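You operate a simulated robot arm through the tools that you are given. There is no shell and no other tool. Be economical: measure what you need, move in short steps, check, and stop when the job is done.

You are at the controls of a simulated robot arm. One attempt, no reset.

JOB
Press the glass home in the brass port and lay it on the grey mat.
Fine: into the nest, slide in, one stroke of the lever, slide out.

The check looks at the end state, three seconds after you hand in, the way a careful person would. Anything else that was tipped, shoved, dropped, spilled or broken makes it a failure.

ROBOT AND FRAMES
A 7-joint arm with a two-finger parallel gripper, fixed in place. Base frame: the origin is at the foot of the arm, x ahead of it, y to its left, z up; the work surface is at about z = 0. Readings come in m, rad, newtons and seconds.
With the tool pointing down near the work surface it reaches from about 0.24 to 0.62 m from the base axis. Its first joint turns from -1.152 to 1.152 rad. Payload 2.6 kg.
Tool frame: the origin (TCP) lies between the finger pads and is the grasp point; the fingertips stand 0.03 m ahead of it; z points along the fingers, y is the line along which they close. Largest opening 0.094 m; finger width 0.028, thickness 0.01; the body of the gripper, 0.05 by 0.096 m, starts 0.055 m behind the TCP.
Orientation is told as [roll, pitch, yaw] about the base's x, y, z axes, in that order, counted from this pose: with the fingers straight down and closing along the base's y, the tool's x points along the base's -x, its y along +y and its z along -z.

CONTROLS
- The arm moves only by the tool nudge_tool. Its argument "series" is a list of rows, each a list of 2 entries, a list of its own where there are three numbers: the shift along the tool's x, y, z in m, then the turn, a rotation vector about the tool's x, y, z in rad. In form: [[[x, y, z], [ax, ay, az]], ...]. A call has 1 to 12 rows; each row is the pose to reach, as a shift and turn from the pose commanded when the call began, along the tool's axes at that moment. "gripper" is the finger opening in m, from 0 to 0.094, set as the call begins (left out, the last holds). Rows are played at 5 a second. More than 0.05 m and 0.15 rad between two rows, or a gripper value outside its range, and nothing of the call is played. Where a pose cannot be reached the arm comes as near as it can. A force on the tool above 70 N (or 10 N above the force at the start of the call, whichever is more), or a blocked arm, ends the call early, and 0.2 s more pass. The fingers move at their own pace (about 0.072 m/s each) and stop on an object; they squeeze with about 22 N. The grip force told is the motor's: it shows also when the fingers shut on nothing. Time passes only in rows, and 0.2 s behind the last, so rows that repeat a pose let the fingers close. It gives the time, the measured TCP pose, the force on the tool (base axes), the opening and the grip force at its end, in the units of the frame above (readings bear some noise), with the torque about the TCP (base axes, N m) and any sound that the robot's microphone picked up.
- Cameras (640 x 400 px; columns grow to the right, rows downward): "scene" is fixed at [0.0501, 0.4375, 0.5789]; the picture's right is [-0.69, -0.72, 0.00], its down [-0.33, 0.31, -0.89] and it looks along [0.65, -0.61, -0.45] (base axes); focal length 370 px, centre (320, 200). "wrist" rides on the gripper at [0.076, 0.014, -0.102] in the tool frame; the picture's right is [-0.18, 0.98, 0.00], its down [-0.75, -0.14, -0.64] and it looks along [-0.63, -0.12, 0.77] (tool axes); focal length 243 px, centre (320, 200). There is no depth. A picture from a camera that has moved, and an enlarged one, comes with that camera's place and axes in the base frame and with its lens.
- get_image(camera): a new picture of that camera. No time passes.
- close_up(camera, box): a new picture of the part [left, top, right, bottom] of that camera's present view, enlarged. No time passes.
- finish_job(): hands the job in; it is judged then, once.

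Go step by step. Nothing tells you positions but the pictures and the camera data: compare them with the known pose of the tool, close in by small moves and look again before you grip or let go. The budget is 120 turns and 64 pictures, counting those below and the enlarged ones. Unless the task says otherwise, let go and move clear before handing in, and close with one line.

The tools are called after "Emit:" as name(argument=value, ...) on one line, values as JSON. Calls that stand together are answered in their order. nudge_tool: Moves the arm, as the interface text tells. Its arguments: {"type":"object","properties":{"series":{"type":"array"},"gripper":{"type":"number"}},"required":["series"]} The other tools are called the same way: get_image (camera) takes a picture; close_up (camera, box) takes an enlarged picture of a part of a camera's view; finish_job () hands the job in.

At the start:

```text
t: 0.0
ee_pos: [0.3279, -0.0573, 0.3962]
tcp_rot: [-0.001, -0.002, -0.001]
force: [0.0, 0.5, 0.1]
torque: [-0.02, -0.06, 0.04]
grip_width: 0.0939
gripper_force: 0.0
```

scene: 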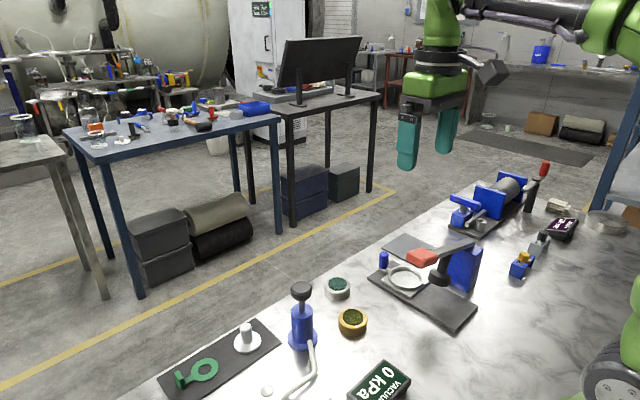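
wrist: 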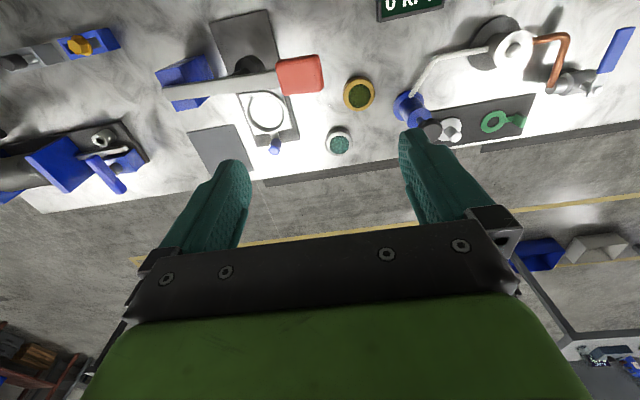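

I see a lever press with a sliding nest, a brass and a steel port with glasses, and a grey mat near the press. I'll look closer first.

Emit:
close_up(camera="scene", box=[300, 210, 500, 345])

Emit:
close_up(camera="wrist", box=[140, 0, 400, 190])

```text
2.96 times, centred on (400, 278) of scene
camera zoom: at [0.0501, 0.4375, 0.5789], right [-0.69, -0.72, 0.0], down [-0.33, 0.31, -0.89], along [0.65, -0.61, -0.45], focal length 1097 px, centre (83, -30)
```

zoom: 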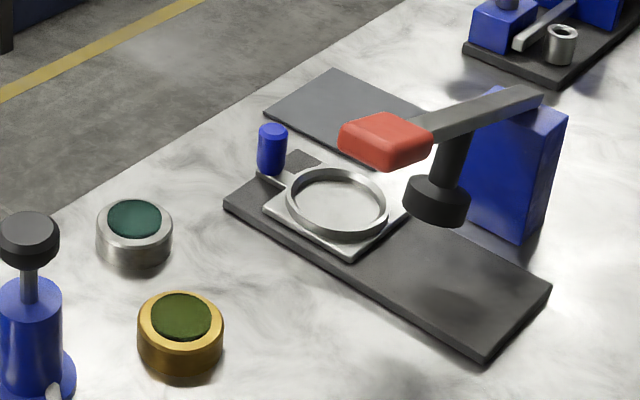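

```text
2.11 times, centred on (270, 95) of wrist
camera zoom: at [0.2514, -0.0435, 0.4987], right [0.18, 0.98, 0.0], down [0.75, -0.14, 0.64], along [0.63, -0.12, -0.77], focal length 511 px, centre (425, 421)
```

zoom: 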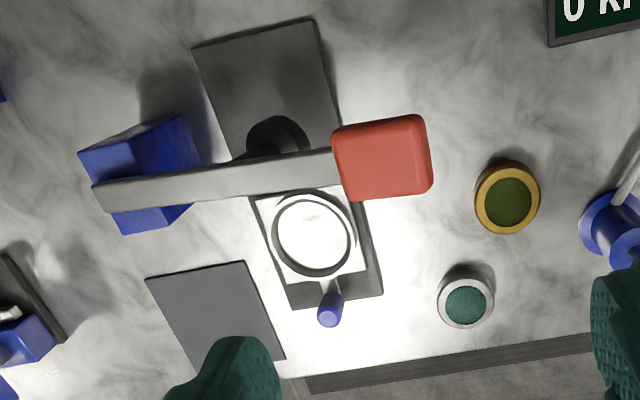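

The press plate is around x 0.25–0.475, y −0.18, with the nest near (0.40, −0.18), the ram near (0.315, −0.17) and the mat near (0.478, −0.315). The brass port is near (0.405, 0.0). I'll turn the gripper half round so its camera stays away from the press lever, testing first whether the wrist can reach that.

Emit:
nudge_tool(series=[[[-0.005, 0.004, 0.01], [0, 0, 0.14]], [[-0.01, 0.008, 0.02], [0, 0, 0.28]], [[-0.015, 0.012, 0.03], [0, 0, 0.42]], [[-0.02, 0.016, 0.04], [0, 0, 0.56]], [[-0.025, 0.02, 0.05], [0, 0, 0.7]], [[-0.03, 0.025, 0.06], [0, 0, 0.84]], [[-0.035, 0.03, 0.07], [0, 0, 0.98]], [[-0.04, 0.035, 0.08], [0, 0, 1.12]], [[-0.05, 0.04, 0.09], [0, 0, 1.26]], [[-0.06, 0.046, 0.1], [0, 0, 1.4]], [[-0.07, 0.052, 0.11], [0, 0, 1.5]], [[-0.077, 0.059, 0.12], [0, 0, 1.5708]]])

```text
t: 2.6
ee_pos: [0.4043, 0.0012, 0.2748]
tcp_rot: [-0.001, 0.0, -1.575]
force: [-0.6, -0.2, -0.6]
torque: [0.01, -0.01, 0.0]
grip_width: 0.094
gripper_force: 0.0
```

The arm is above the brass port with yaw at −1.57. I'll continue the turn.

Emit:
nudge_tool(series=[[[0, 0, 0], [0, 0, 0.14]], [[0, 0, 0], [0, 0, 0.28]], [[0, 0, 0], [0, 0, 0.42]], [[0, 0, 0], [0, 0, 0.56]], [[0, 0, 0], [0, 0, 0.7]], [[0, 0, 0], [0, 0, 0.84]], [[0, 0, 0], [0, 0, 0.98]], [[0, 0, 0], [0, 0, 1.12]], [[0, 0, 0], [0, 0, 1.26]], [[0, 0, 0], [0, 0, 1.4]], [[0, 0, 0], [0, 0, 1.5]], [[0, 0, 0], [0, 0, 1.5708]]])

Emit:
get_image(camera="wrist")

```text
t: 5.2
ee_pos: [0.4047, 0.0021, 0.2762]
tcp_rot: [0.0, 0.002, 3.14]
force: [-0.5, -0.4, -0.1]
torque: [0.02, 0.0, 0.01]
grip_width: 0.094
gripper_force: 0.1
```

```text
59 pictures are left
camera wrist: at [0.4806, -0.013, 0.3787], right [-0.19, -0.98, 0.0], down [-0.75, 0.14, 0.64], along [-0.63, 0.12, -0.77], focal length 243 px, centre (320, 200)
```

wrist: 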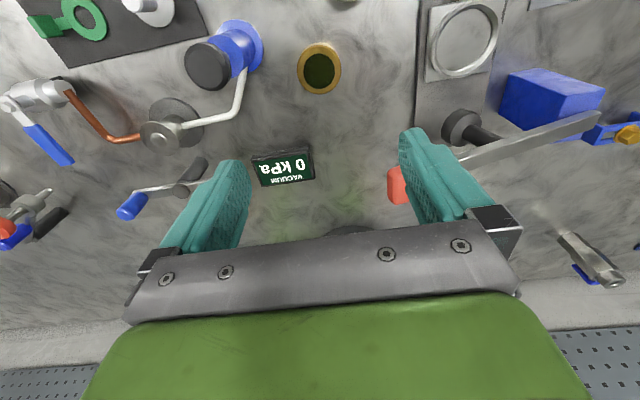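

The half turn worked, so the tool's x is now base +x and its y is base −y. I put the brass port at about (0.409, 0.002) and will lower part way and look again.

Emit:
nudge_tool(series=[[[0.001, 0, 0.04], [0, 0, 0]], [[0.002, 0, 0.08], [0, 0, 0]], [[0.003, 0, 0.12], [0, 0, 0]], [[0.004, 0, 0.166], [0, 0, 0]]])

Emit:
get_image(camera="wrist")

Emit:
close_up(camera="scene", box=[280, 240, 440, 340])

```text
t: 6.2
ee_pos: [0.4086, 0.0003, 0.1106]
tcp_rot: [0.001, 0.002, 3.14]
force: [0.3, 0.2, 0.2]
torque: [0.0, 0.0, 0.01]
grip_width: 0.0937
gripper_force: 0.0
```

```text
58 pictures are left
camera wrist: at [0.4853, -0.0145, 0.2131], right [-0.19, -0.98, 0.0], down [-0.75, 0.14, 0.64], along [-0.63, 0.12, -0.77], focal length 243 px, centre (320, 200)
```

wrist: 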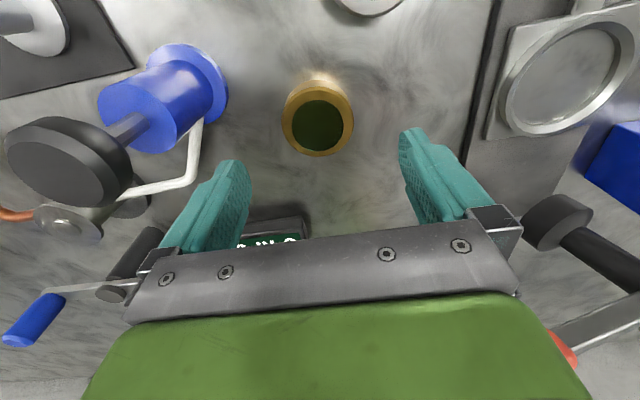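

```text
4.00 times, centred on (360, 290) of scene
camera zoom: at [0.0501, 0.4375, 0.5789], right [-0.69, -0.72, 0.0], down [-0.33, 0.31, -0.89], along [0.65, -0.61, -0.45], focal length 1482 px, centre (160, -160)
```

zoom: 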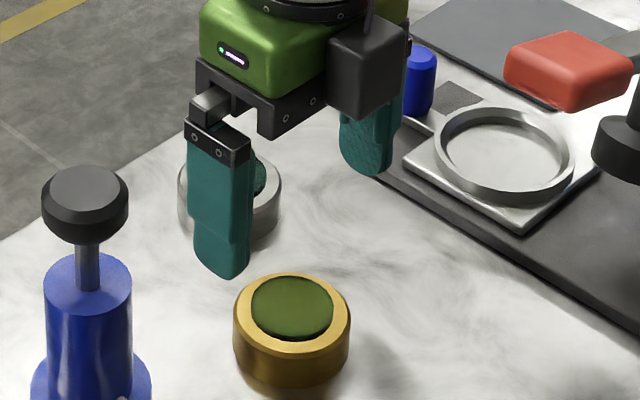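

The port's top centre reads (0.410, 0.002), about 58 mm across and 28 mm tall. I'll go down so the fingertips take its upper half and close.

Emit:
nudge_tool(series=[[[0.001, -0.001, 0.03], [0, 0, 0]], [[0.001, -0.002, 0.05], [0, 0, 0]], [[0.001, -0.002, 0.066], [0, 0, 0]], [[0.001, -0.002, 0.066], [0, 0, 0]]])

Emit:
get_image(camera="wrist")

Emit:
close_up(camera="scene", box=[280, 240, 440, 340])

```text
t: 7.2
ee_pos: [0.4099, 0.0019, 0.0428]
tcp_rot: [0.0, 0.0, 3.141]
force: [0.1, 0.4, 0.3]
torque: [0.02, 0.03, 0.01]
grip_width: 0.0939
gripper_force: 0.0
```

```text
56 pictures are left
camera wrist: at [0.4851, -0.0115, 0.1458], right [-0.18, -0.98, 0.0], down [-0.75, 0.14, 0.64], along [-0.63, 0.12, -0.77], focal length 243 px, centre (320, 200)
```

wrist: 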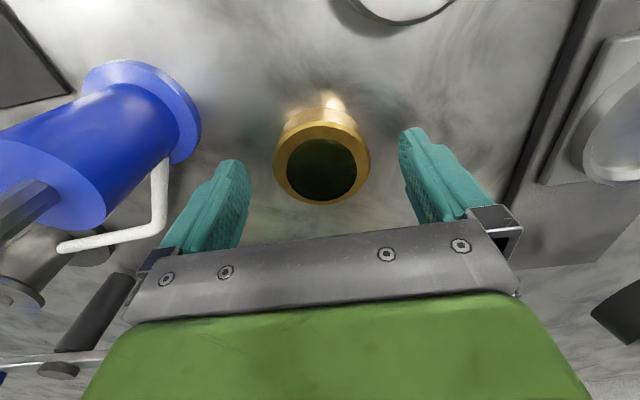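

```text
4.00 times, centred on (360, 290) of scene
camera zoom: at [0.0501, 0.4375, 0.5789], right [-0.69, -0.72, 0.0], down [-0.33, 0.31, -0.89], along [0.65, -0.61, -0.45], focal length 1482 px, centre (160, -160)
```

zoom: 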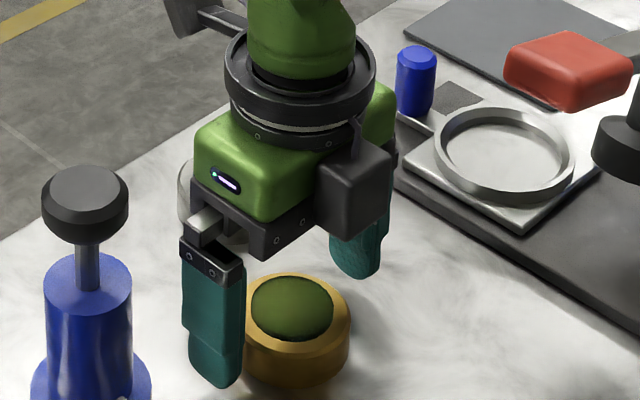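

The fingers straddle the port evenly. Closing now, then a small lift.

Emit:
nudge_tool(series=[[[0, 0, 0], [0, 0, 0]], [[0, 0, 0], [0, 0, 0]], [[0, 0, 0], [0, 0, 0]], [[0, 0, 0], [0, 0, 0]], [[0, 0, -0.02], [0, 0, 0]], [[0, 0, -0.04], [0, 0, 0]]], gripper=0.04)

Emit:
get_image(camera="wrist")

Emit:
close_up(camera="scene", box=[280, 200, 520, 350])

```text
t: 8.6
ee_pos: [0.4091, 0.003, 0.0841]
tcp_rot: [0.0, 0.0, 3.141]
force: [-1.2, 0.1, -1.9]
torque: [0.0, -0.01, 0.0]
grip_width: 0.0589
gripper_force: 21.8
```

```text
54 pictures are left
camera wrist: at [0.4856, -0.0119, 0.187], right [-0.18, -0.98, 0.0], down [-0.75, 0.14, 0.64], along [-0.63, 0.12, -0.77], focal length 243 px, centre (320, 200)
```

wrist: 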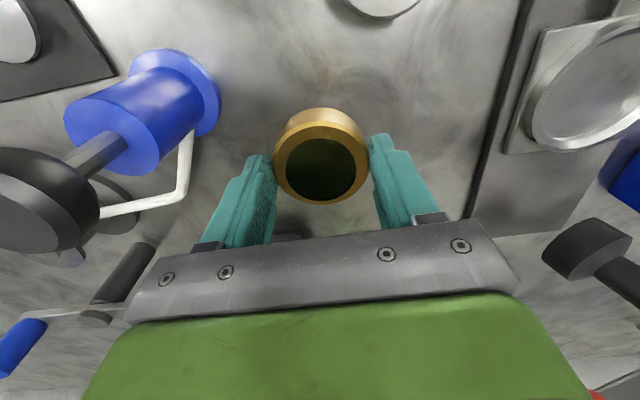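

```text
2.67 times, centred on (400, 275) of scene
camera zoom: at [0.0501, 0.4375, 0.5789], right [-0.69, -0.72, 0.0], down [-0.33, 0.31, -0.89], along [0.65, -0.61, -0.45], focal length 988 px, centre (107, 0)
```

zoom: 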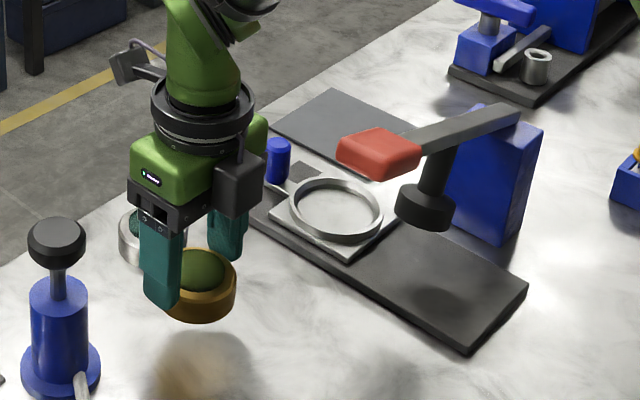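

The port is held (58.9 mm wide). I'll lift, carry it at a safe distance from the lever, and stop above the nest.

Emit:
nudge_tool(series=[[[0.005, 0, -0.03], [0, 0, 0]], [[0.015, 0.02, -0.056], [0, 0, 0]], [[0.021, 0.06, -0.056], [0, 0, 0]], [[0.021, 0.1, -0.056], [0, 0, 0]], [[0.021, 0.14, -0.056], [0, 0, 0]], [[0.021, 0.17, -0.056], [0, 0, 0]], [[0.021, 0.181, -0.056], [0, 0, 0]]])

Emit:
get_image(camera="wrist")

Emit:
close_up(camera="scene", box=[320, 160, 560, 310])

```text
t: 10.2
ee_pos: [0.4308, -0.1796, 0.1403]
tcp_rot: [0.002, 0.0, 3.141]
force: [-0.1, 0.2, -2.4]
torque: [0.01, 0.0, 0.01]
grip_width: 0.0594
gripper_force: 21.8
```

```text
52 pictures are left
camera wrist: at [0.5073, -0.194, 0.243], right [-0.19, -0.98, 0.0], down [-0.75, 0.14, 0.64], along [-0.63, 0.12, -0.77], focal length 243 px, centre (320, 200)
```

wrist: 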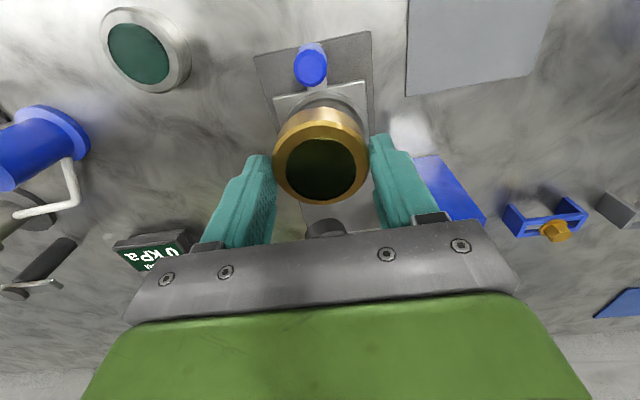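

```text
2.67 times, centred on (440, 235) of scene
camera zoom: at [0.0501, 0.4375, 0.5789], right [-0.69, -0.72, 0.0], down [-0.33, 0.31, -0.89], along [0.65, -0.61, -0.45], focal length 988 px, centre (0, 107)
```

zoom: 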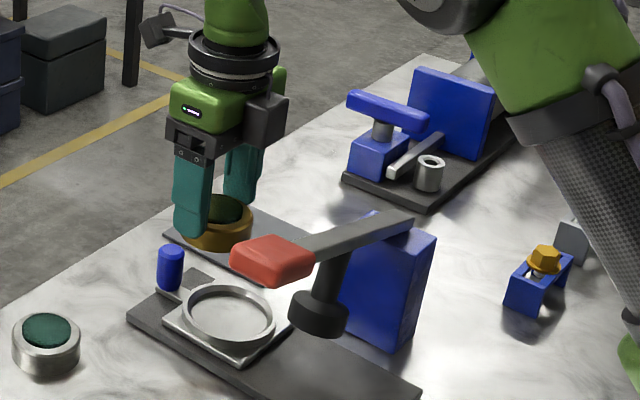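

I take the nest at about (0.4065, −0.1785). I'll move over it while lowering a little and check alignment.

Emit:
nudge_tool(series=[[[-0.012, -0.001, 0.01], [0, 0, 0]], [[-0.0243, -0.001, 0.03], [0, 0, 0]], [[-0.0243, -0.001, 0.05], [0, 0, 0]], [[-0.0243, -0.001, 0.05], [0, 0, 0]]])

Emit:
close_up(camera="wrist", box=[220, 20, 420, 220])

Emit:
close_up(camera="scene", box=[340, 180, 500, 300])

```text
t: 11.2
ee_pos: [0.4053, -0.1785, 0.0895]
tcp_rot: [0.002, 0.0, 3.141]
force: [-0.5, -0.2, -1.2]
torque: [0.02, 0.0, 0.0]
grip_width: 0.0592
gripper_force: 21.6
```

```text
2.00 times, centred on (320, 120) of wrist
camera zoom: at [0.4814, -0.1923, 0.1913], right [-0.18, -0.98, 0.0], down [-0.75, 0.14, 0.64], along [-0.63, 0.12, -0.77], focal length 485 px, centre (320, 360)
```

zoom: 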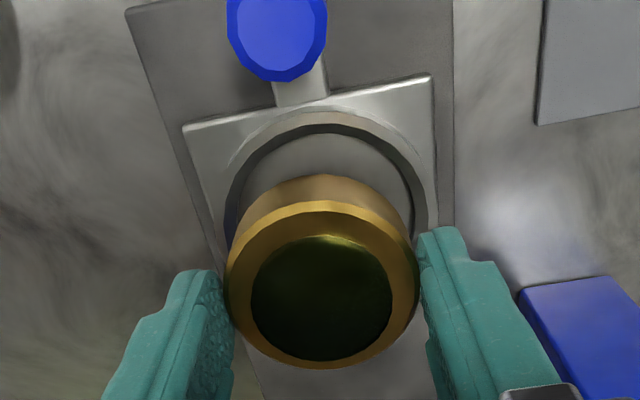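

```text
3.33 times, centred on (420, 240) of scene
camera zoom: at [0.0501, 0.4375, 0.5789], right [-0.69, -0.72, 0.0], down [-0.33, 0.31, -0.89], along [0.65, -0.61, -0.45], focal length 1235 px, centre (-13, 67)
```

zoom: 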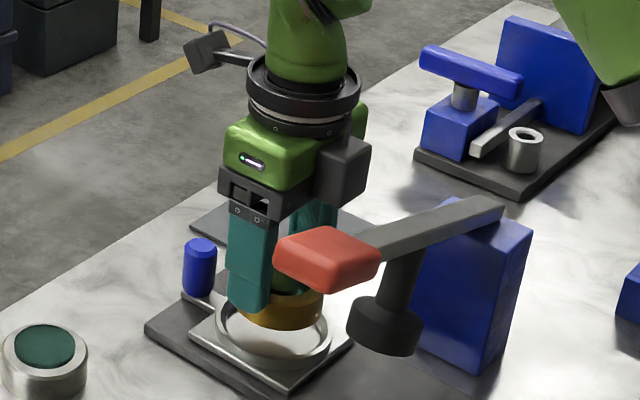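

Port and nest look concentric to within a couple of mm, and the nest has about 4 mm to spare all round. I'll lower slowly.

Emit:
nudge_tool(series=[[[0, 0, 0.01], [0, 0, 0]], [[0, 0, 0.018], [0, 0, 0]], [[0, 0, 0.02], [0, 0, 0]], [[0, 0, 0.022], [0, 0, 0]]])

Emit:
close_up(camera="wrist", box=[220, 20, 420, 220])

Emit:
close_up(camera="scene", box=[360, 220, 460, 300])

```text
t: 12.2
ee_pos: [0.4062, -0.1764, 0.0673]
tcp_rot: [0.0, 0.0, 3.14]
force: [-0.4, -0.4, -1.1]
torque: [-0.01, 0.01, -0.02]
grip_width: 0.0594
gripper_force: 22.2
```

```text
2.00 times, centred on (320, 120) of wrist
camera zoom: at [0.4823, -0.1911, 0.1704], right [-0.19, -0.98, 0.0], down [-0.75, 0.14, 0.64], along [-0.63, 0.12, -0.77], focal length 485 px, centre (320, 360)
```

zoom: 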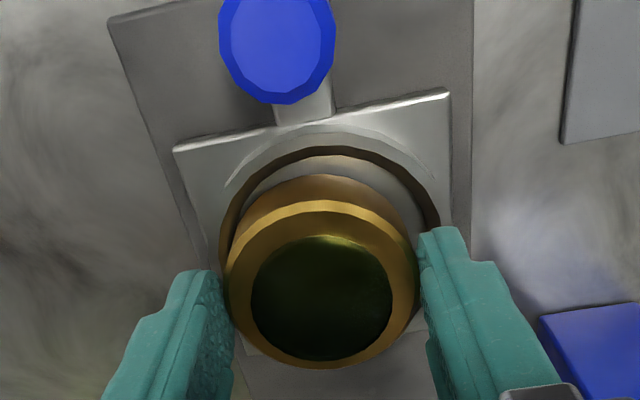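

```text
5.00 times, centred on (410, 260) of scene
camera zoom: at [0.0501, 0.4375, 0.5789], right [-0.69, -0.72, 0.0], down [-0.33, 0.31, -0.89], along [0.65, -0.61, -0.45], focal length 1852 px, centre (-130, -100)
```

zoom: 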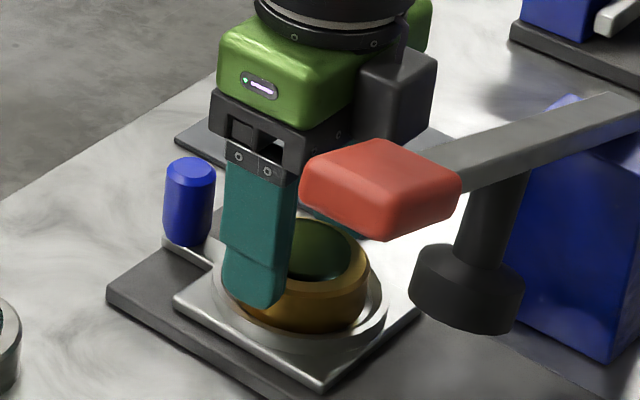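

The port is just above the nest and may sit 1–2 mm toward +y. I'll correct that and go down in small steps until I feel contact.

Emit:
nudge_tool(series=[[[0, 0.0015, 0.001], [0, 0, 0]], [[0, 0.0015, 0.003], [0, 0, 0]], [[0, 0.0015, 0.005], [0, 0, 0]], [[0, 0.0015, 0.006], [0, 0, 0]]])

Emit:
close_up(camera="scene", box=[360, 220, 460, 300])

```text
t: 13.2
ee_pos: [0.4051, -0.1785, 0.0617]
tcp_rot: [-0.001, 0.001, 3.141]
force: [-0.4, -1.0, -2.8]
torque: [-0.01, 0.03, 0.02]
grip_width: 0.0591
gripper_force: 22.2
```

```text
5.00 times, centred on (410, 260) of scene
camera zoom: at [0.0501, 0.4375, 0.5789], right [-0.69, -0.72, 0.0], down [-0.33, 0.31, -0.89], along [0.65, -0.61, -0.45], focal length 1852 px, centre (-130, -100)
```

zoom: 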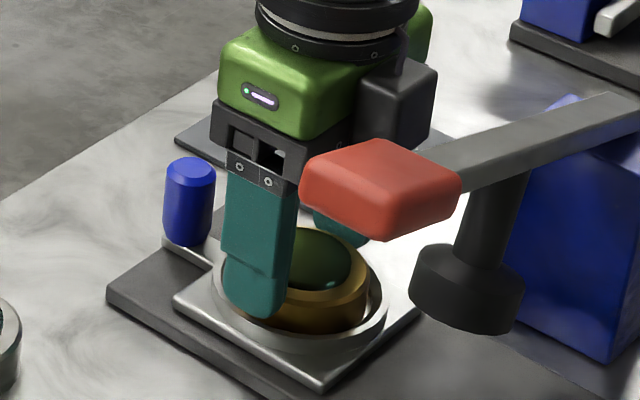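

No contact yet, so I'll keep lowering in 1 mm steps.

Emit:
nudge_tool(series=[[[0, 0, 0.001], [0, 0, 0]], [[0, 0, 0.002], [0, 0, 0]], [[0, 0, 0.003], [0, 0, 0]], [[0, 0, 0.003], [0, 0, 0]]])

Emit:
close_up(camera="scene", box=[370, 230, 450, 300])

```text
t: 14.2
ee_pos: [0.4059, -0.1787, 0.0599]
tcp_rot: [0.0, 0.003, 3.138]
force: [-1.5, 1.4, 20.2]
torque: [0.19, 0.09, -0.06]
grip_width: 0.0592
gripper_force: 21.6
```

```text
5.71 times, centred on (410, 265) of scene
camera zoom: at [0.05, 0.4376, 0.5789], right [-0.69, -0.72, 0.0], down [-0.33, 0.31, -0.89], along [0.65, -0.61, -0.45], focal length 2116 px, centre (-194, -171)
```

zoom: 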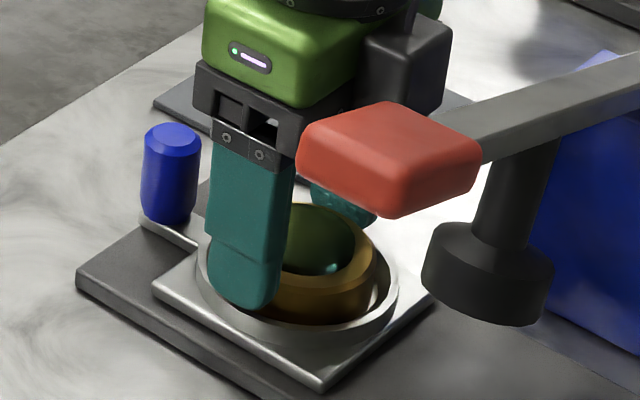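

Contact at 20 N: the port is on the nest floor. I'll ease the load, open, and lift off.

Emit:
nudge_tool(series=[[[0, 0, -0.001], [0, 0, 0]], [[0, 0, -0.001], [0, 0, 0]]])

Emit:
nudge_tool(series=[[[0, 0, 0], [0, 0, 0]], [[0, 0, 0], [0, 0, 0]], [[0, 0, 0], [0, 0, 0]], [[0, 0, -0.02], [0, 0, 0]], [[0, 0, -0.05], [0, 0, 0]], [[0.02, 0, -0.09], [0, 0, 0]]], gripper=0.08)

Emit:
close_up(camera="scene", box=[360, 210, 500, 310])

Emit:
get_image(camera="wrist")

```text
t: 14.8
ee_pos: [0.4048, -0.1786, 0.0586]
tcp_rot: [-0.001, 0.0, 3.143]
force: [0.5, -1.9, 8.3]
torque: [-0.08, -0.28, -0.02]
grip_width: 0.0591
gripper_force: 21.7
```

```text
t: 16.2
ee_pos: [0.4267, -0.1789, 0.1509]
tcp_rot: [-0.001, 0.0, 3.14]
force: [0.5, -0.6, 0.1]
torque: [0.01, 0.0, -0.02]
grip_width: 0.0802
gripper_force: 0.2
```

```text
4.00 times, centred on (430, 260) of scene
camera zoom: at [0.0501, 0.4375, 0.5789], right [-0.69, -0.72, 0.0], down [-0.33, 0.31, -0.89], along [0.65, -0.61, -0.45], focal length 1482 px, centre (-120, -40)
```

zoom: 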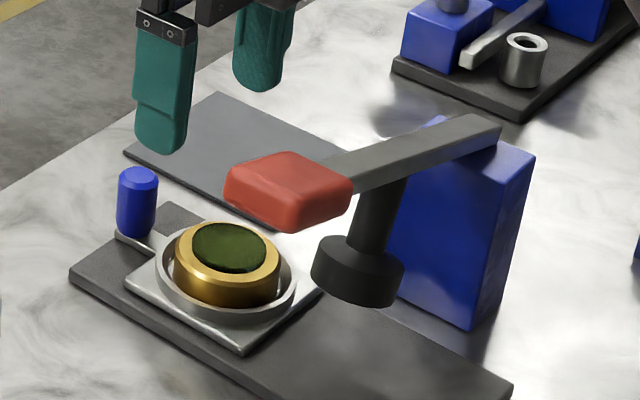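

```text
43 pictures are left
camera wrist: at [0.5023, -0.192, 0.2533], right [-0.19, -0.98, 0.0], down [-0.75, 0.14, 0.64], along [-0.63, 0.12, -0.77], focal length 243 px, centre (320, 200)
```

wrist: 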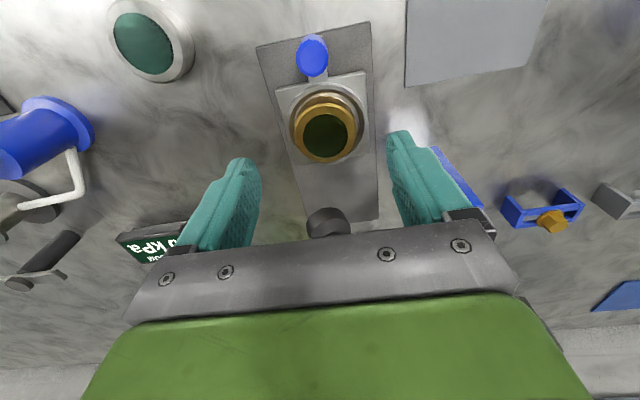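

The port sits flat in the nest. Next is the blue knob near (0.472, −0.18). I'll approach it with a slight tilt so the gripper body leans away from the lever.

Emit:
nudge_tool(series=[[[0.03, 0.001, 0], [0, -0.1, 0]], [[0.051, 0.001, 0.02], [0, -0.2, 0]], [[0.051, 0.001, 0.04], [0, -0.2, 0]], [[0.051, 0.001, 0.04], [0, -0.2, 0]]], gripper=0.05)

Emit:
get_image(camera="wrist")

Emit:
close_up(camera="scene", box=[340, 190, 480, 290])

```text
t: 17.2
ee_pos: [0.4786, -0.1786, 0.11]
tcp_rot: [0.0, -0.199, 3.139]
force: [0.1, 0.7, -0.4]
torque: [0.04, -0.01, 0.02]
grip_width: 0.05
gripper_force: 0.0
```

```text
42 pictures are left
camera wrist: at [0.5727, -0.1929, 0.1953], right [-0.18, -0.98, 0.04], down [-0.61, 0.14, 0.78], along [-0.77, 0.12, -0.63], focal length 243 px, centre (320, 200)
```

wrist: 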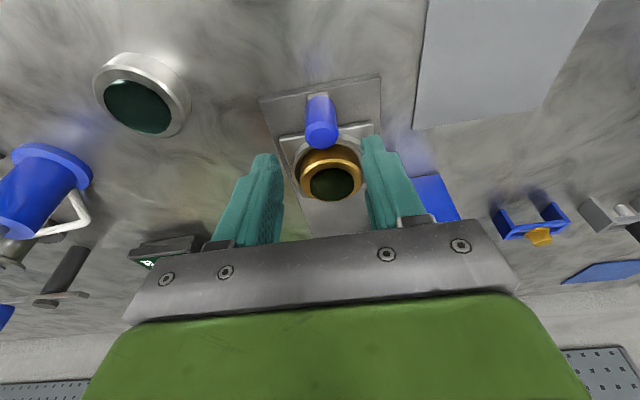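

```text
4.00 times, centred on (410, 240) of scene
camera zoom: at [0.0501, 0.4375, 0.5789], right [-0.69, -0.72, 0.0], down [-0.33, 0.31, -0.89], along [0.65, -0.61, -0.45], focal length 1482 px, centre (-40, 40)
```

zoom: 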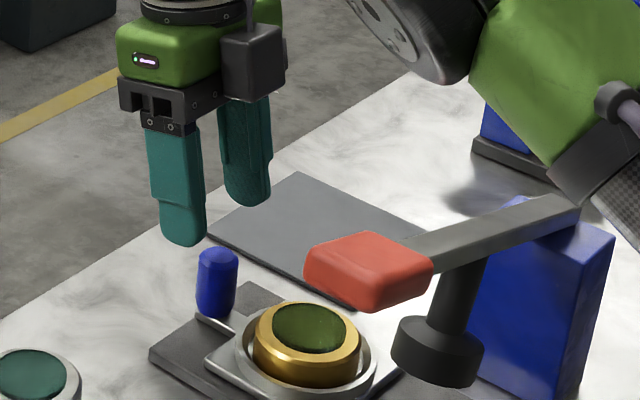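

The knob is at about (0.475, −0.180), top near z 0.055. I'll descend along it and grip, with the tool a few mm beyond its axis.

Emit:
nudge_tool(series=[[[0.005, 0.001, 0.018], [0, 0, 0]], [[0.009, 0.001, 0.033], [0, 0, 0]], [[0.0125, 0.001, 0.0464], [0, 0, 0]], [[0.0125, 0.001, 0.0464], [0, 0, 0]]])

Emit:
get_image(camera="wrist")

Emit:
close_up(camera="scene", box=[340, 190, 480, 290])

```text
t: 18.2
ee_pos: [0.4813, -0.1799, 0.0613]
tcp_rot: [-0.001, -0.201, 3.142]
force: [-0.5, -0.1, -0.2]
torque: [0.01, 0.03, 0.02]
grip_width: 0.05
gripper_force: 0.0
```

```text
40 pictures are left
camera wrist: at [0.5763, -0.1944, 0.147], right [-0.18, -0.98, 0.04], down [-0.61, 0.14, 0.78], along [-0.77, 0.12, -0.63], focal length 243 px, centre (320, 200)
```

wrist: 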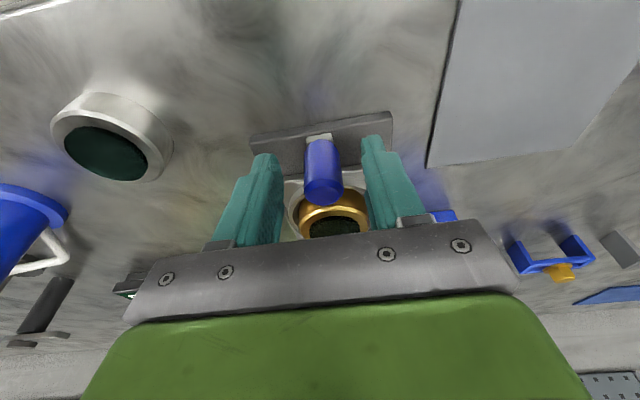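

```text
4.00 times, centred on (410, 240) of scene
camera zoom: at [0.0501, 0.4375, 0.5789], right [-0.69, -0.72, 0.0], down [-0.33, 0.31, -0.89], along [0.65, -0.61, -0.45], focal length 1482 px, centre (-40, 40)
```

zoom: 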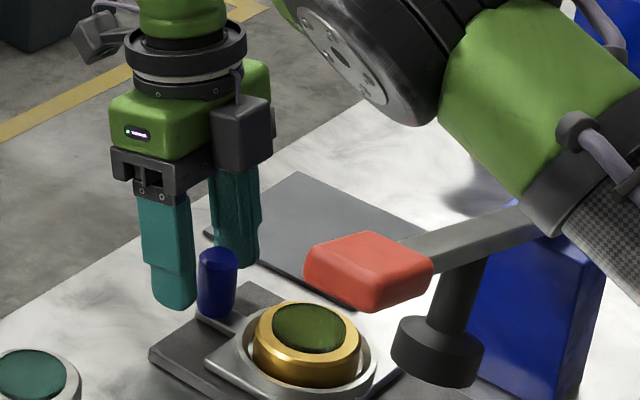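

The knob is between the pads. Closing on it.

Emit:
nudge_tool(series=[[[0, 0, 0], [0, 0, 0]], [[0, 0, 0], [0, 0, 0]], [[0, 0, 0], [0, 0, 0]]], gripper=0.005)

```text
t: 19.0
ee_pos: [0.4817, -0.1804, 0.0618]
tcp_rot: [0.001, -0.202, 3.14]
force: [0.2, -3.1, -2.5]
torque: [0.45, -0.25, 0.09]
grip_width: 0.0234
gripper_force: 44.6
```

The knob is gripped at 23 mm. I'll slide it in, first 60 mm.

Emit:
nudge_tool(series=[[[-0.0049, 0, 0.001], [0, 0, 0]], [[-0.0098, 0, 0.002], [0, 0, 0]], [[-0.0147, 0, 0.003], [0, 0, 0]], [[-0.0196, 0, 0.004], [0, 0, 0]], [[-0.0245, 0, 0.005], [0, 0, 0]], [[-0.0294, 0, 0.006], [0, 0, 0]], [[-0.0343, 0, 0.007], [0, 0, 0]], [[-0.0392, 0, 0.008], [0, 0, 0]], [[-0.0441, 0, 0.009], [0, 0, 0]], [[-0.049, 0, 0.01], [0, 0, 0]], [[-0.0539, 0, 0.011], [0, 0, 0]], [[-0.0588, 0, 0.012], [0, 0, 0]]])

Emit:
close_up(camera="scene", box=[360, 180, 520, 300])

Emit:
get_image(camera="wrist")

```text
t: 21.6
ee_pos: [0.4193, -0.1808, 0.0619]
tcp_rot: [-0.003, -0.202, 3.14]
force: [-0.2, -0.9, -23.9]
torque: [-0.51, 0.69, -0.12]
grip_width: 0.0236
gripper_force: 45.5
```

```text
3.33 times, centred on (440, 240) of scene
camera zoom: at [0.0502, 0.4375, 0.5789], right [-0.69, -0.72, 0.0], down [-0.33, 0.31, -0.89], along [0.65, -0.61, -0.46], focal length 1235 px, centre (-80, 67)
```

zoom: 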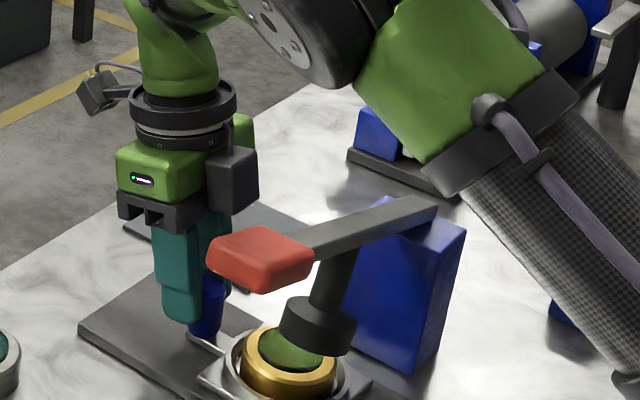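

```text
37 pictures are left
camera wrist: at [0.5142, -0.1946, 0.147], right [-0.18, -0.98, 0.04], down [-0.61, 0.14, 0.78], along [-0.77, 0.12, -0.62], focal length 243 px, centre (320, 200)
```

wrist: 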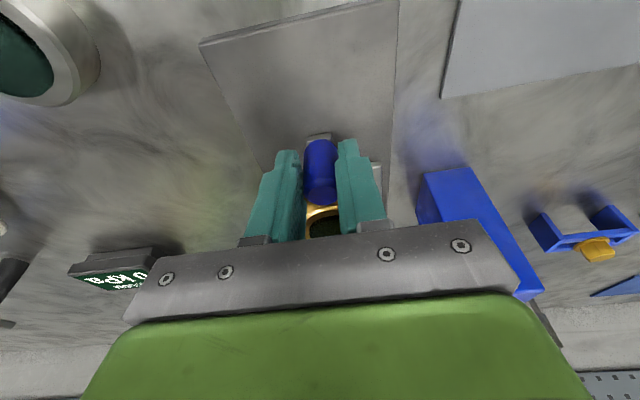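

The slide moves freely. I'll continue in shorter steps toward its stop, easing the height slightly.

Emit:
nudge_tool(series=[[[-0.0047, 0, 0.002], [0, 0, 0]], [[-0.0096, 0, 0.003], [0, 0, 0]], [[-0.0145, 0, 0.004], [0, 0, 0]], [[-0.0194, 0, 0.005], [0, 0, 0]], [[-0.0218, 0, 0.0055], [0, 0, 0]], [[-0.0243, 0, 0.006], [0, 0, 0]]])

Emit:
close_up(camera="scene", box=[360, 200, 500, 300])

```text
t: 23.0
ee_pos: [0.3973, -0.1801, 0.0611]
tcp_rot: [0.001, -0.194, -3.138]
force: [17.0, -1.2, -9.5]
torque: [0.55, 0.31, 0.03]
grip_width: 0.0236
gripper_force: 44.9
```

```text
4.00 times, centred on (430, 250) of scene
camera zoom: at [0.0502, 0.4375, 0.5789], right [-0.69, -0.72, 0.0], down [-0.33, 0.31, -0.89], along [0.65, -0.61, -0.46], focal length 1482 px, centre (-120, 0)
```

zoom: 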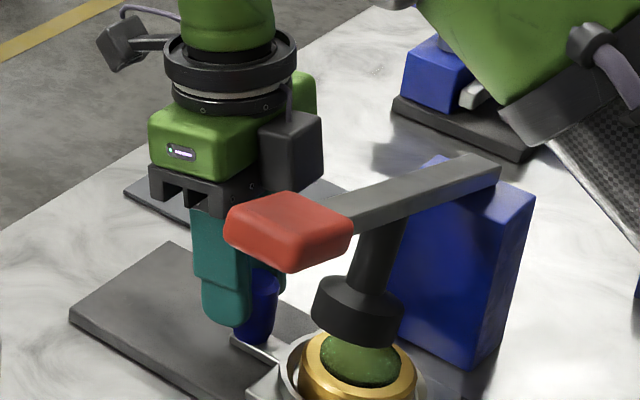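

Resistance of 17 N suggests the end stop. I'll push 2 mm more to confirm.

Emit:
nudge_tool(series=[[[-0.001, 0, 0.0002], [0, 0, 0]], [[-0.002, 0, 0.0004], [0, 0, 0]], [[-0.002, 0, 0.0004], [0, 0, 0]]])

Emit:
get_image(camera="wrist")

```text
t: 23.8
ee_pos: [0.3976, -0.1797, 0.0609]
tcp_rot: [0.0, -0.19, -3.139]
force: [36.1, -5.4, -13.8]
torque: [0.29, -0.86, 0.1]
grip_width: 0.0235
gripper_force: 45.3
```

```text
35 pictures are left
camera wrist: at [0.4909, -0.1942, 0.1485], right [-0.18, -0.98, 0.04], down [-0.62, 0.14, 0.77], along [-0.76, 0.12, -0.63], focal length 243 px, centre (320, 200)
```

wrist: 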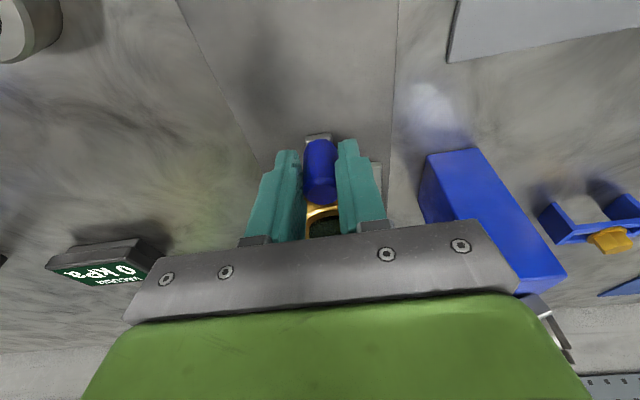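

Solid stop: the nest is under the ram. I'll relax, let go of the knob and back away upward.

Emit:
nudge_tool(series=[[[0.0025, 0, -0.0005], [0, 0, 0]], [[0.0025, 0, -0.0005], [0, 0, 0]]])

Emit:
nudge_tool(series=[[[0, 0, 0], [0, 0, 0]], [[0, 0, 0], [0, 0, 0]], [[0, 0, -0.03], [0, 0, 0]], [[0, 0, -0.07], [0, 0, 0]], [[0.02, 0, -0.11], [0, 0.1, 0]], [[0.04, 0, -0.15], [0, 0.2, 0]]], gripper=0.06)

Emit:
get_image(camera="wrist")

Emit:
close_up(camera="scene", box=[360, 200, 520, 320])

```text
t: 24.4
ee_pos: [0.3971, -0.1789, 0.0617]
tcp_rot: [-0.002, -0.195, 3.14]
force: [18.0, 3.7, 1.7]
torque: [-0.41, -1.23, -0.1]
grip_width: 0.0235
gripper_force: 45.1
```

```text
t: 25.8
ee_pos: [0.4641, -0.1792, 0.2012]
tcp_rot: [-0.001, 0.002, 3.14]
force: [-0.2, -0.9, 0.5]
torque: [0.02, 0.0, 0.02]
grip_width: 0.0602
gripper_force: 0.1
```

```text
34 pictures are left
camera wrist: at [0.5403, -0.1932, 0.3034], right [-0.19, -0.98, 0.0], down [-0.75, 0.14, 0.64], along [-0.63, 0.12, -0.77], focal length 243 px, centre (320, 200)
```

wrist: 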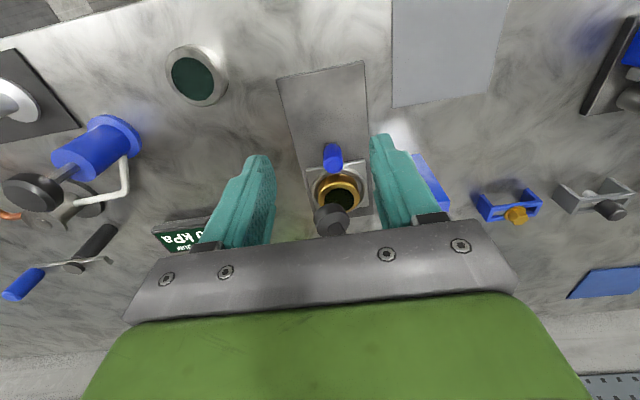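

```text
3.33 times, centred on (440, 260) of scene
camera zoom: at [0.0501, 0.4375, 0.5789], right [-0.69, -0.72, 0.0], down [-0.33, 0.31, -0.89], along [0.65, -0.61, -0.45], focal length 1235 px, centre (-80, 0)
```

zoom: 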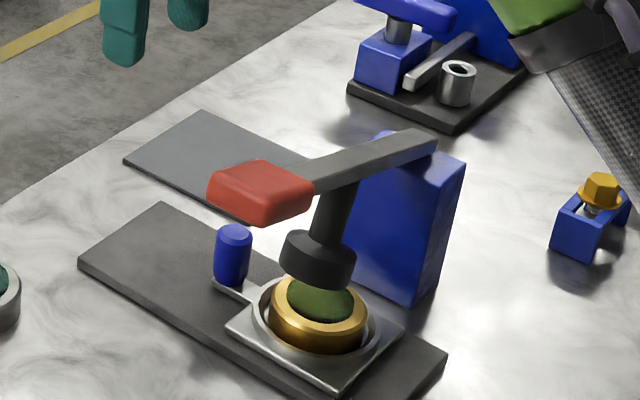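

The port is under the ram. The two views put the red handle around (0.318, −0.08) with its top near z 0.18. I'll go above it with the fingers closed and check.

Emit:
nudge_tool(series=[[[0, -0.01, -0.04], [0, 0, 0]], [[-0.01, -0.03, -0.075], [0, 0, 0]], [[-0.04, -0.05, -0.08], [0, 0, 0]], [[-0.08, -0.07, -0.08], [0, 0, 0]], [[-0.11, -0.09, -0.08], [0, 0, 0]], [[-0.134, -0.099, -0.08], [0, 0, 0]], [[-0.134, -0.099, -0.08], [0, 0, 0]]], gripper=0.0)

Emit:
get_image(camera="wrist")

Emit:
get_image(camera="scene")

```text
t: 27.4
ee_pos: [0.3301, -0.0822, 0.2785]
tcp_rot: [0.0, 0.0, 3.142]
force: [0.3, -0.1, -0.4]
torque: [0.03, 0.03, -0.01]
grip_width: 0.0
gripper_force: 22.4
```

```text
32 pictures are left
camera wrist: at [0.4065, -0.0954, 0.3824], right [-0.18, -0.98, 0.0], down [-0.75, 0.14, 0.64], along [-0.63, 0.12, -0.77], focal length 243 px, centre (320, 200)
```

wrist: 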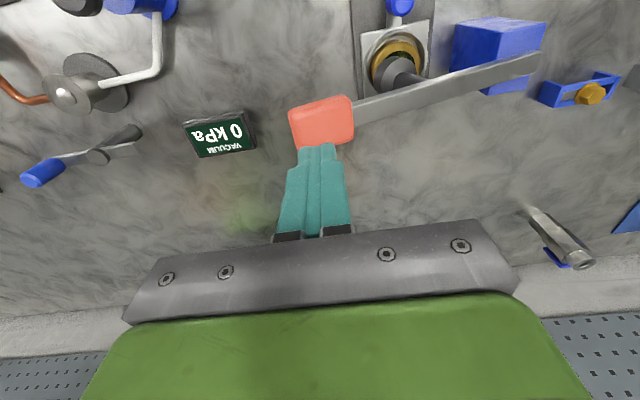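

```text
31 pictures are left
```

scene: 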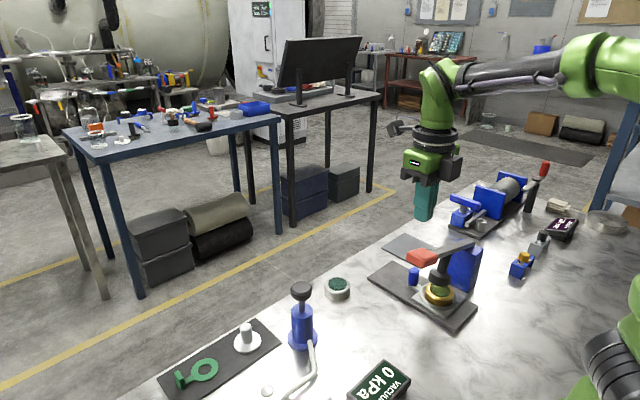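

The handle centre comes out at about (0.327, −0.081), top z ≈ 0.18. I'll lower the closed fingertips until they touch it.

Emit:
nudge_tool(series=[[[-0.003, 0, 0.03], [0, 0, 0]], [[-0.003, 0, 0.05], [0, 0, 0]], [[-0.003, 0, 0.056], [0, 0, 0]], [[-0.003, 0, 0.06], [0, 0, 0]], [[-0.003, 0, 0.064], [0, 0, 0]]])

Emit:
close_up(camera="scene", box=[360, 180, 520, 300])

```text
t: 28.6
ee_pos: [0.3285, -0.0807, 0.2152]
tcp_rot: [-0.001, -0.002, 3.141]
force: [-0.5, 0.1, -0.4]
torque: [0.03, 0.0, 0.04]
grip_width: 0.0
gripper_force: 21.9
```

```text
3.33 times, centred on (440, 240) of scene
camera zoom: at [0.0501, 0.4375, 0.5789], right [-0.69, -0.72, 0.0], down [-0.33, 0.31, -0.89], along [0.65, -0.61, -0.45], focal length 1235 px, centre (-80, 67)
```

zoom: 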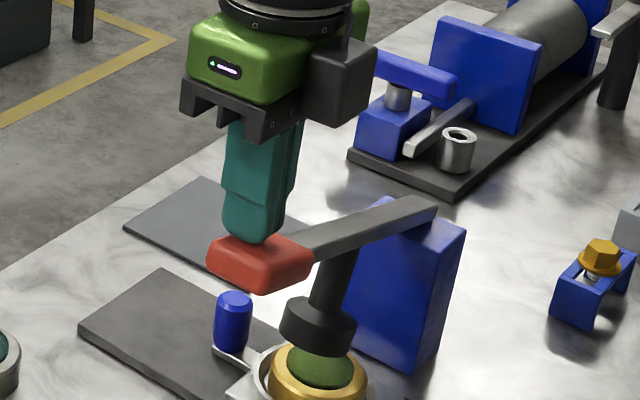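

The fingertips are just over the handle. I'll press down in small steps.

Emit:
nudge_tool(series=[[[0, 0, 0.004], [0, 0, 0]], [[0, 0, 0.008], [0, 0, 0]], [[0, 0, 0.012], [0, 0, 0]], [[0, 0, 0.016], [0, 0, 0]], [[0, 0, 0.02], [0, 0, 0]], [[0, 0, 0.024], [0, 0, 0]]])

Emit:
close_up(camera="scene", box=[360, 180, 520, 300])

```text
t: 30.0
ee_pos: [0.3291, -0.0816, 0.1927]
tcp_rot: [0.0, -0.001, 3.14]
force: [1.0, -0.4, 0.8]
torque: [0.04, -0.02, -0.03]
grip_width: 0.0
gripper_force: 22.0
```

```text
3.33 times, centred on (440, 240) of scene
camera zoom: at [0.0501, 0.4375, 0.5789], right [-0.69, -0.72, 0.0], down [-0.33, 0.31, -0.89], along [0.65, -0.61, -0.45], focal length 1235 px, centre (-80, 67)
```

zoom: 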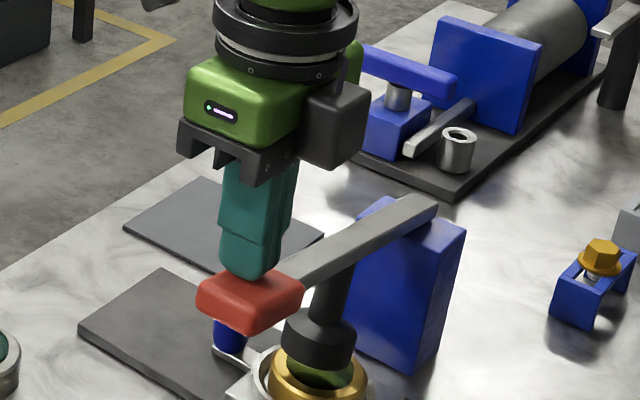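

The lever is following with almost no force. I'll continue the same stroke.

Emit:
nudge_tool(series=[[[0, 0, 0.004], [0, 0, 0]], [[0, 0, 0.008], [0, 0, 0]], [[0, 0, 0.012], [0, 0, 0]], [[0, 0, 0.016], [0, 0, 0]], [[0, 0, 0.02], [0, 0, 0]]])

Emit:
close_up(camera="scene", box=[360, 180, 520, 300])

```text
t: 31.2
ee_pos: [0.3276, -0.0816, 0.172]
tcp_rot: [-0.001, 0.0, 3.142]
force: [0.5, 0.9, 1.7]
torque: [0.04, 0.01, 0.02]
grip_width: 0.0
gripper_force: 22.1
```

```text
3.33 times, centred on (440, 240) of scene
camera zoom: at [0.0501, 0.4375, 0.5789], right [-0.69, -0.72, 0.0], down [-0.33, 0.31, -0.89], along [0.65, -0.61, -0.45], focal length 1235 px, centre (-80, 67)
```

zoom: 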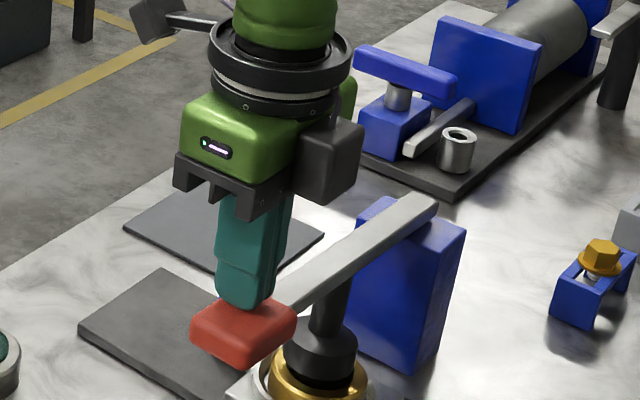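

The ram is close to the glass now. Continuing in 3 mm steps.

Emit:
nudge_tool(series=[[[0, 0, 0.003], [0, 0, 0]], [[0, 0, 0.006], [0, 0, 0]], [[0, 0, 0.009], [0, 0, 0]], [[0, 0, 0.012], [0, 0, 0]], [[0, 0, 0.015], [0, 0, 0]]])

Emit:
close_up(camera="scene", box=[360, 180, 520, 300])

```text
t: 32.4
ee_pos: [0.3284, -0.0816, 0.1569]
tcp_rot: [0.0, 0.0, 3.142]
force: [1.5, 0.3, 1.3]
torque: [-0.02, -0.06, 0.01]
grip_width: 0.0
gripper_force: 22.1
```

```text
3.33 times, centred on (440, 240) of scene
camera zoom: at [0.0501, 0.4375, 0.5789], right [-0.69, -0.72, 0.0], down [-0.33, 0.31, -0.89], along [0.65, -0.61, -0.45], focal length 1235 px, centre (-80, 67)
```

zoom: 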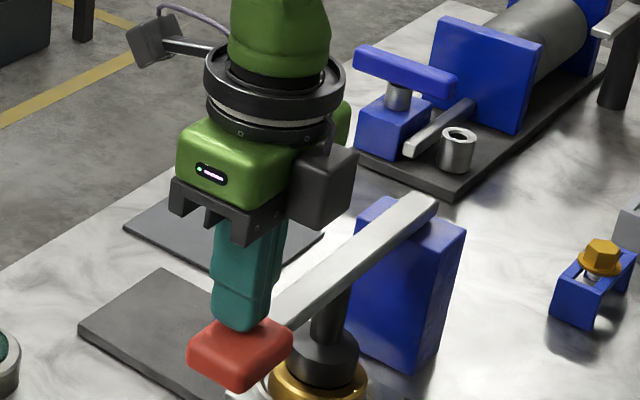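

Emit:
nudge_tool(series=[[[0, 0, 0.003], [0, 0, 0]], [[0, 0, 0.006], [0, 0, 0]], [[0, 0, 0.009], [0, 0, 0]], [[0, 0, 0.012], [0, 0, 0]]])

Emit:
close_up(camera="scene", box=[360, 180, 520, 300])

```text
t: 33.0
ee_pos: [0.3279, -0.0811, 0.1568]
tcp_rot: [-0.006, 0.003, 3.138]
force: [-9.1, 0.9, 20.5]
torque: [0.01, 0.56, 0.03]
grip_width: 0.0
gripper_force: 21.8
stopped in row 2: the force on the tool passed its limit at 80 N (the readings are from after the stop); the commanded pose is now the measured one
```

```text
3.33 times, centred on (440, 240) of scene
camera zoom: at [0.05, 0.4375, 0.5789], right [-0.69, -0.72, 0.0], down [-0.33, 0.31, -0.89], along [0.65, -0.61, -0.45], focal length 1235 px, centre (-80, 67)
```

zoom: 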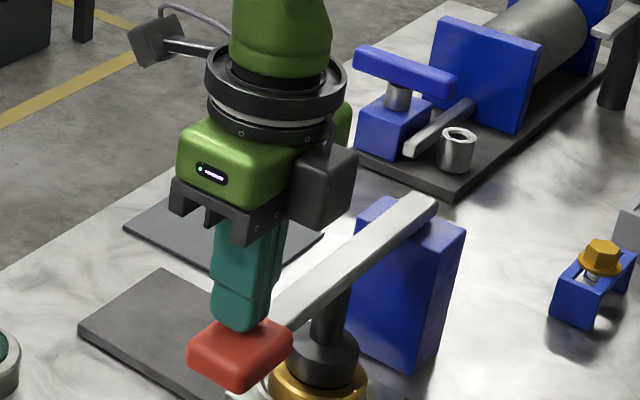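

The ram met firm resistance. I'll press on more gently in 1 mm steps to see whether the glass goes in.

Emit:
nudge_tool(series=[[[0, 0, 0.001], [0, 0, 0]], [[0, 0, 0.002], [0, 0, 0]], [[0, 0, 0.002], [0, 0, 0]], [[0, 0, 0.003], [0, 0, 0]], [[0, 0, 0.003], [0, 0, 0]]])

```text
t: 33.6
ee_pos: [0.3283, -0.0816, 0.1559]
tcp_rot: [-0.009, 0.006, 3.131]
force: [-7.7, 1.3, 18.5]
torque: [-0.01, 0.51, -0.02]
grip_width: 0.0004
gripper_force: 22.1
stopped in row 3: the force on the tool passed its limit at 74 N (the readings are from after the stop); the commanded pose is now the measured one
```

Emit:
close_up(camera="scene", box=[415, 250, 475, 310])

Emit:
get_image(camera="wrist")

```text
6.67 times, centred on (445, 280) of scene
camera zoom: at [0.05, 0.4375, 0.5789], right [-0.69, -0.72, 0.0], down [-0.33, 0.31, -0.89], along [0.65, -0.61, -0.45], focal length 2469 px, centre (-513, -333)
```

zoom: 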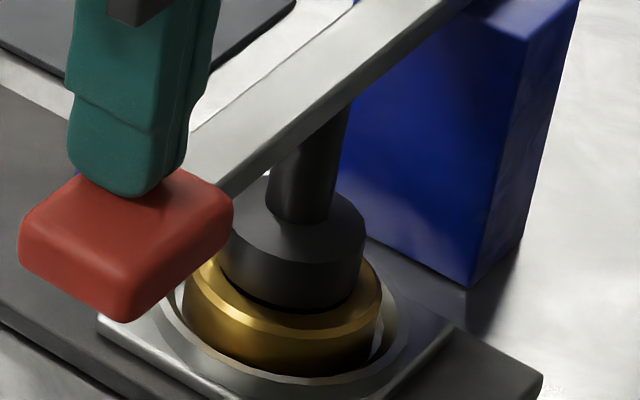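

```text
24 pictures are left
camera wrist: at [0.4036, -0.0969, 0.2596], right [-0.19, -0.98, -0.01], down [-0.76, 0.14, 0.64], along [-0.63, 0.13, -0.77], focal length 243 px, centre (320, 200)
```

wrist: 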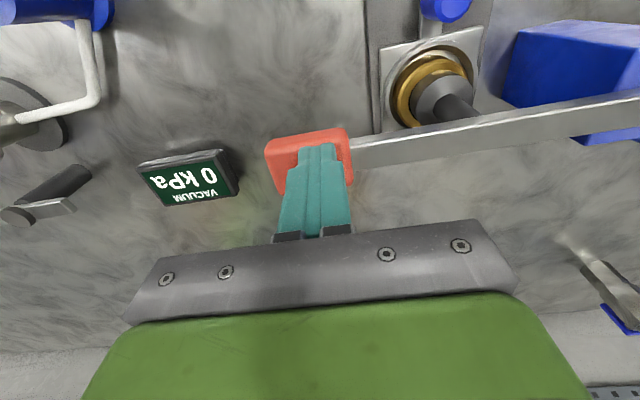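

I can't tell from here whether the glass is flush. I'll ease the handle up and look at it before deciding anything.

Emit:
nudge_tool(series=[[[0, 0, -0.01], [0, 0, 0]], [[0, 0, -0.025], [0, 0, 0]], [[0, 0, -0.05], [0, 0, 0]], [[0, 0, -0.08], [0, 0, 0]], [[0, 0, -0.11], [0, 0, 0]]])

Emit:
close_up(camera="scene", box=[400, 235, 480, 315])

```text
t: 34.8
ee_pos: [0.3287, -0.0807, 0.2651]
tcp_rot: [-0.006, 0.005, 3.132]
force: [-0.4, 0.0, 0.2]
torque: [-0.02, 0.01, -0.03]
grip_width: 0.0002
gripper_force: 22.8
```

```text
5.00 times, centred on (440, 275) of scene
camera zoom: at [0.0501, 0.4375, 0.5789], right [-0.69, -0.72, 0.0], down [-0.33, 0.31, -0.89], along [0.65, -0.61, -0.45], focal length 1852 px, centre (-280, -175)
```

zoom: 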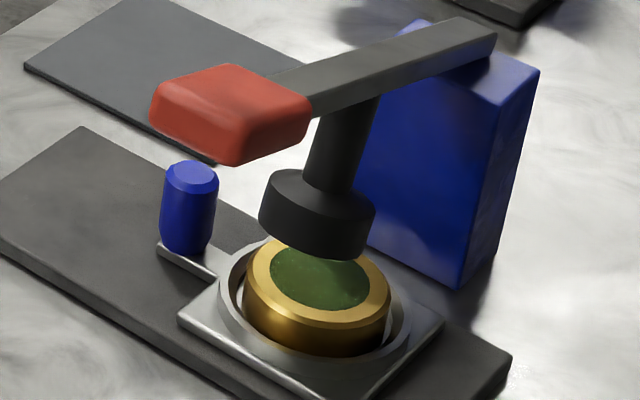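

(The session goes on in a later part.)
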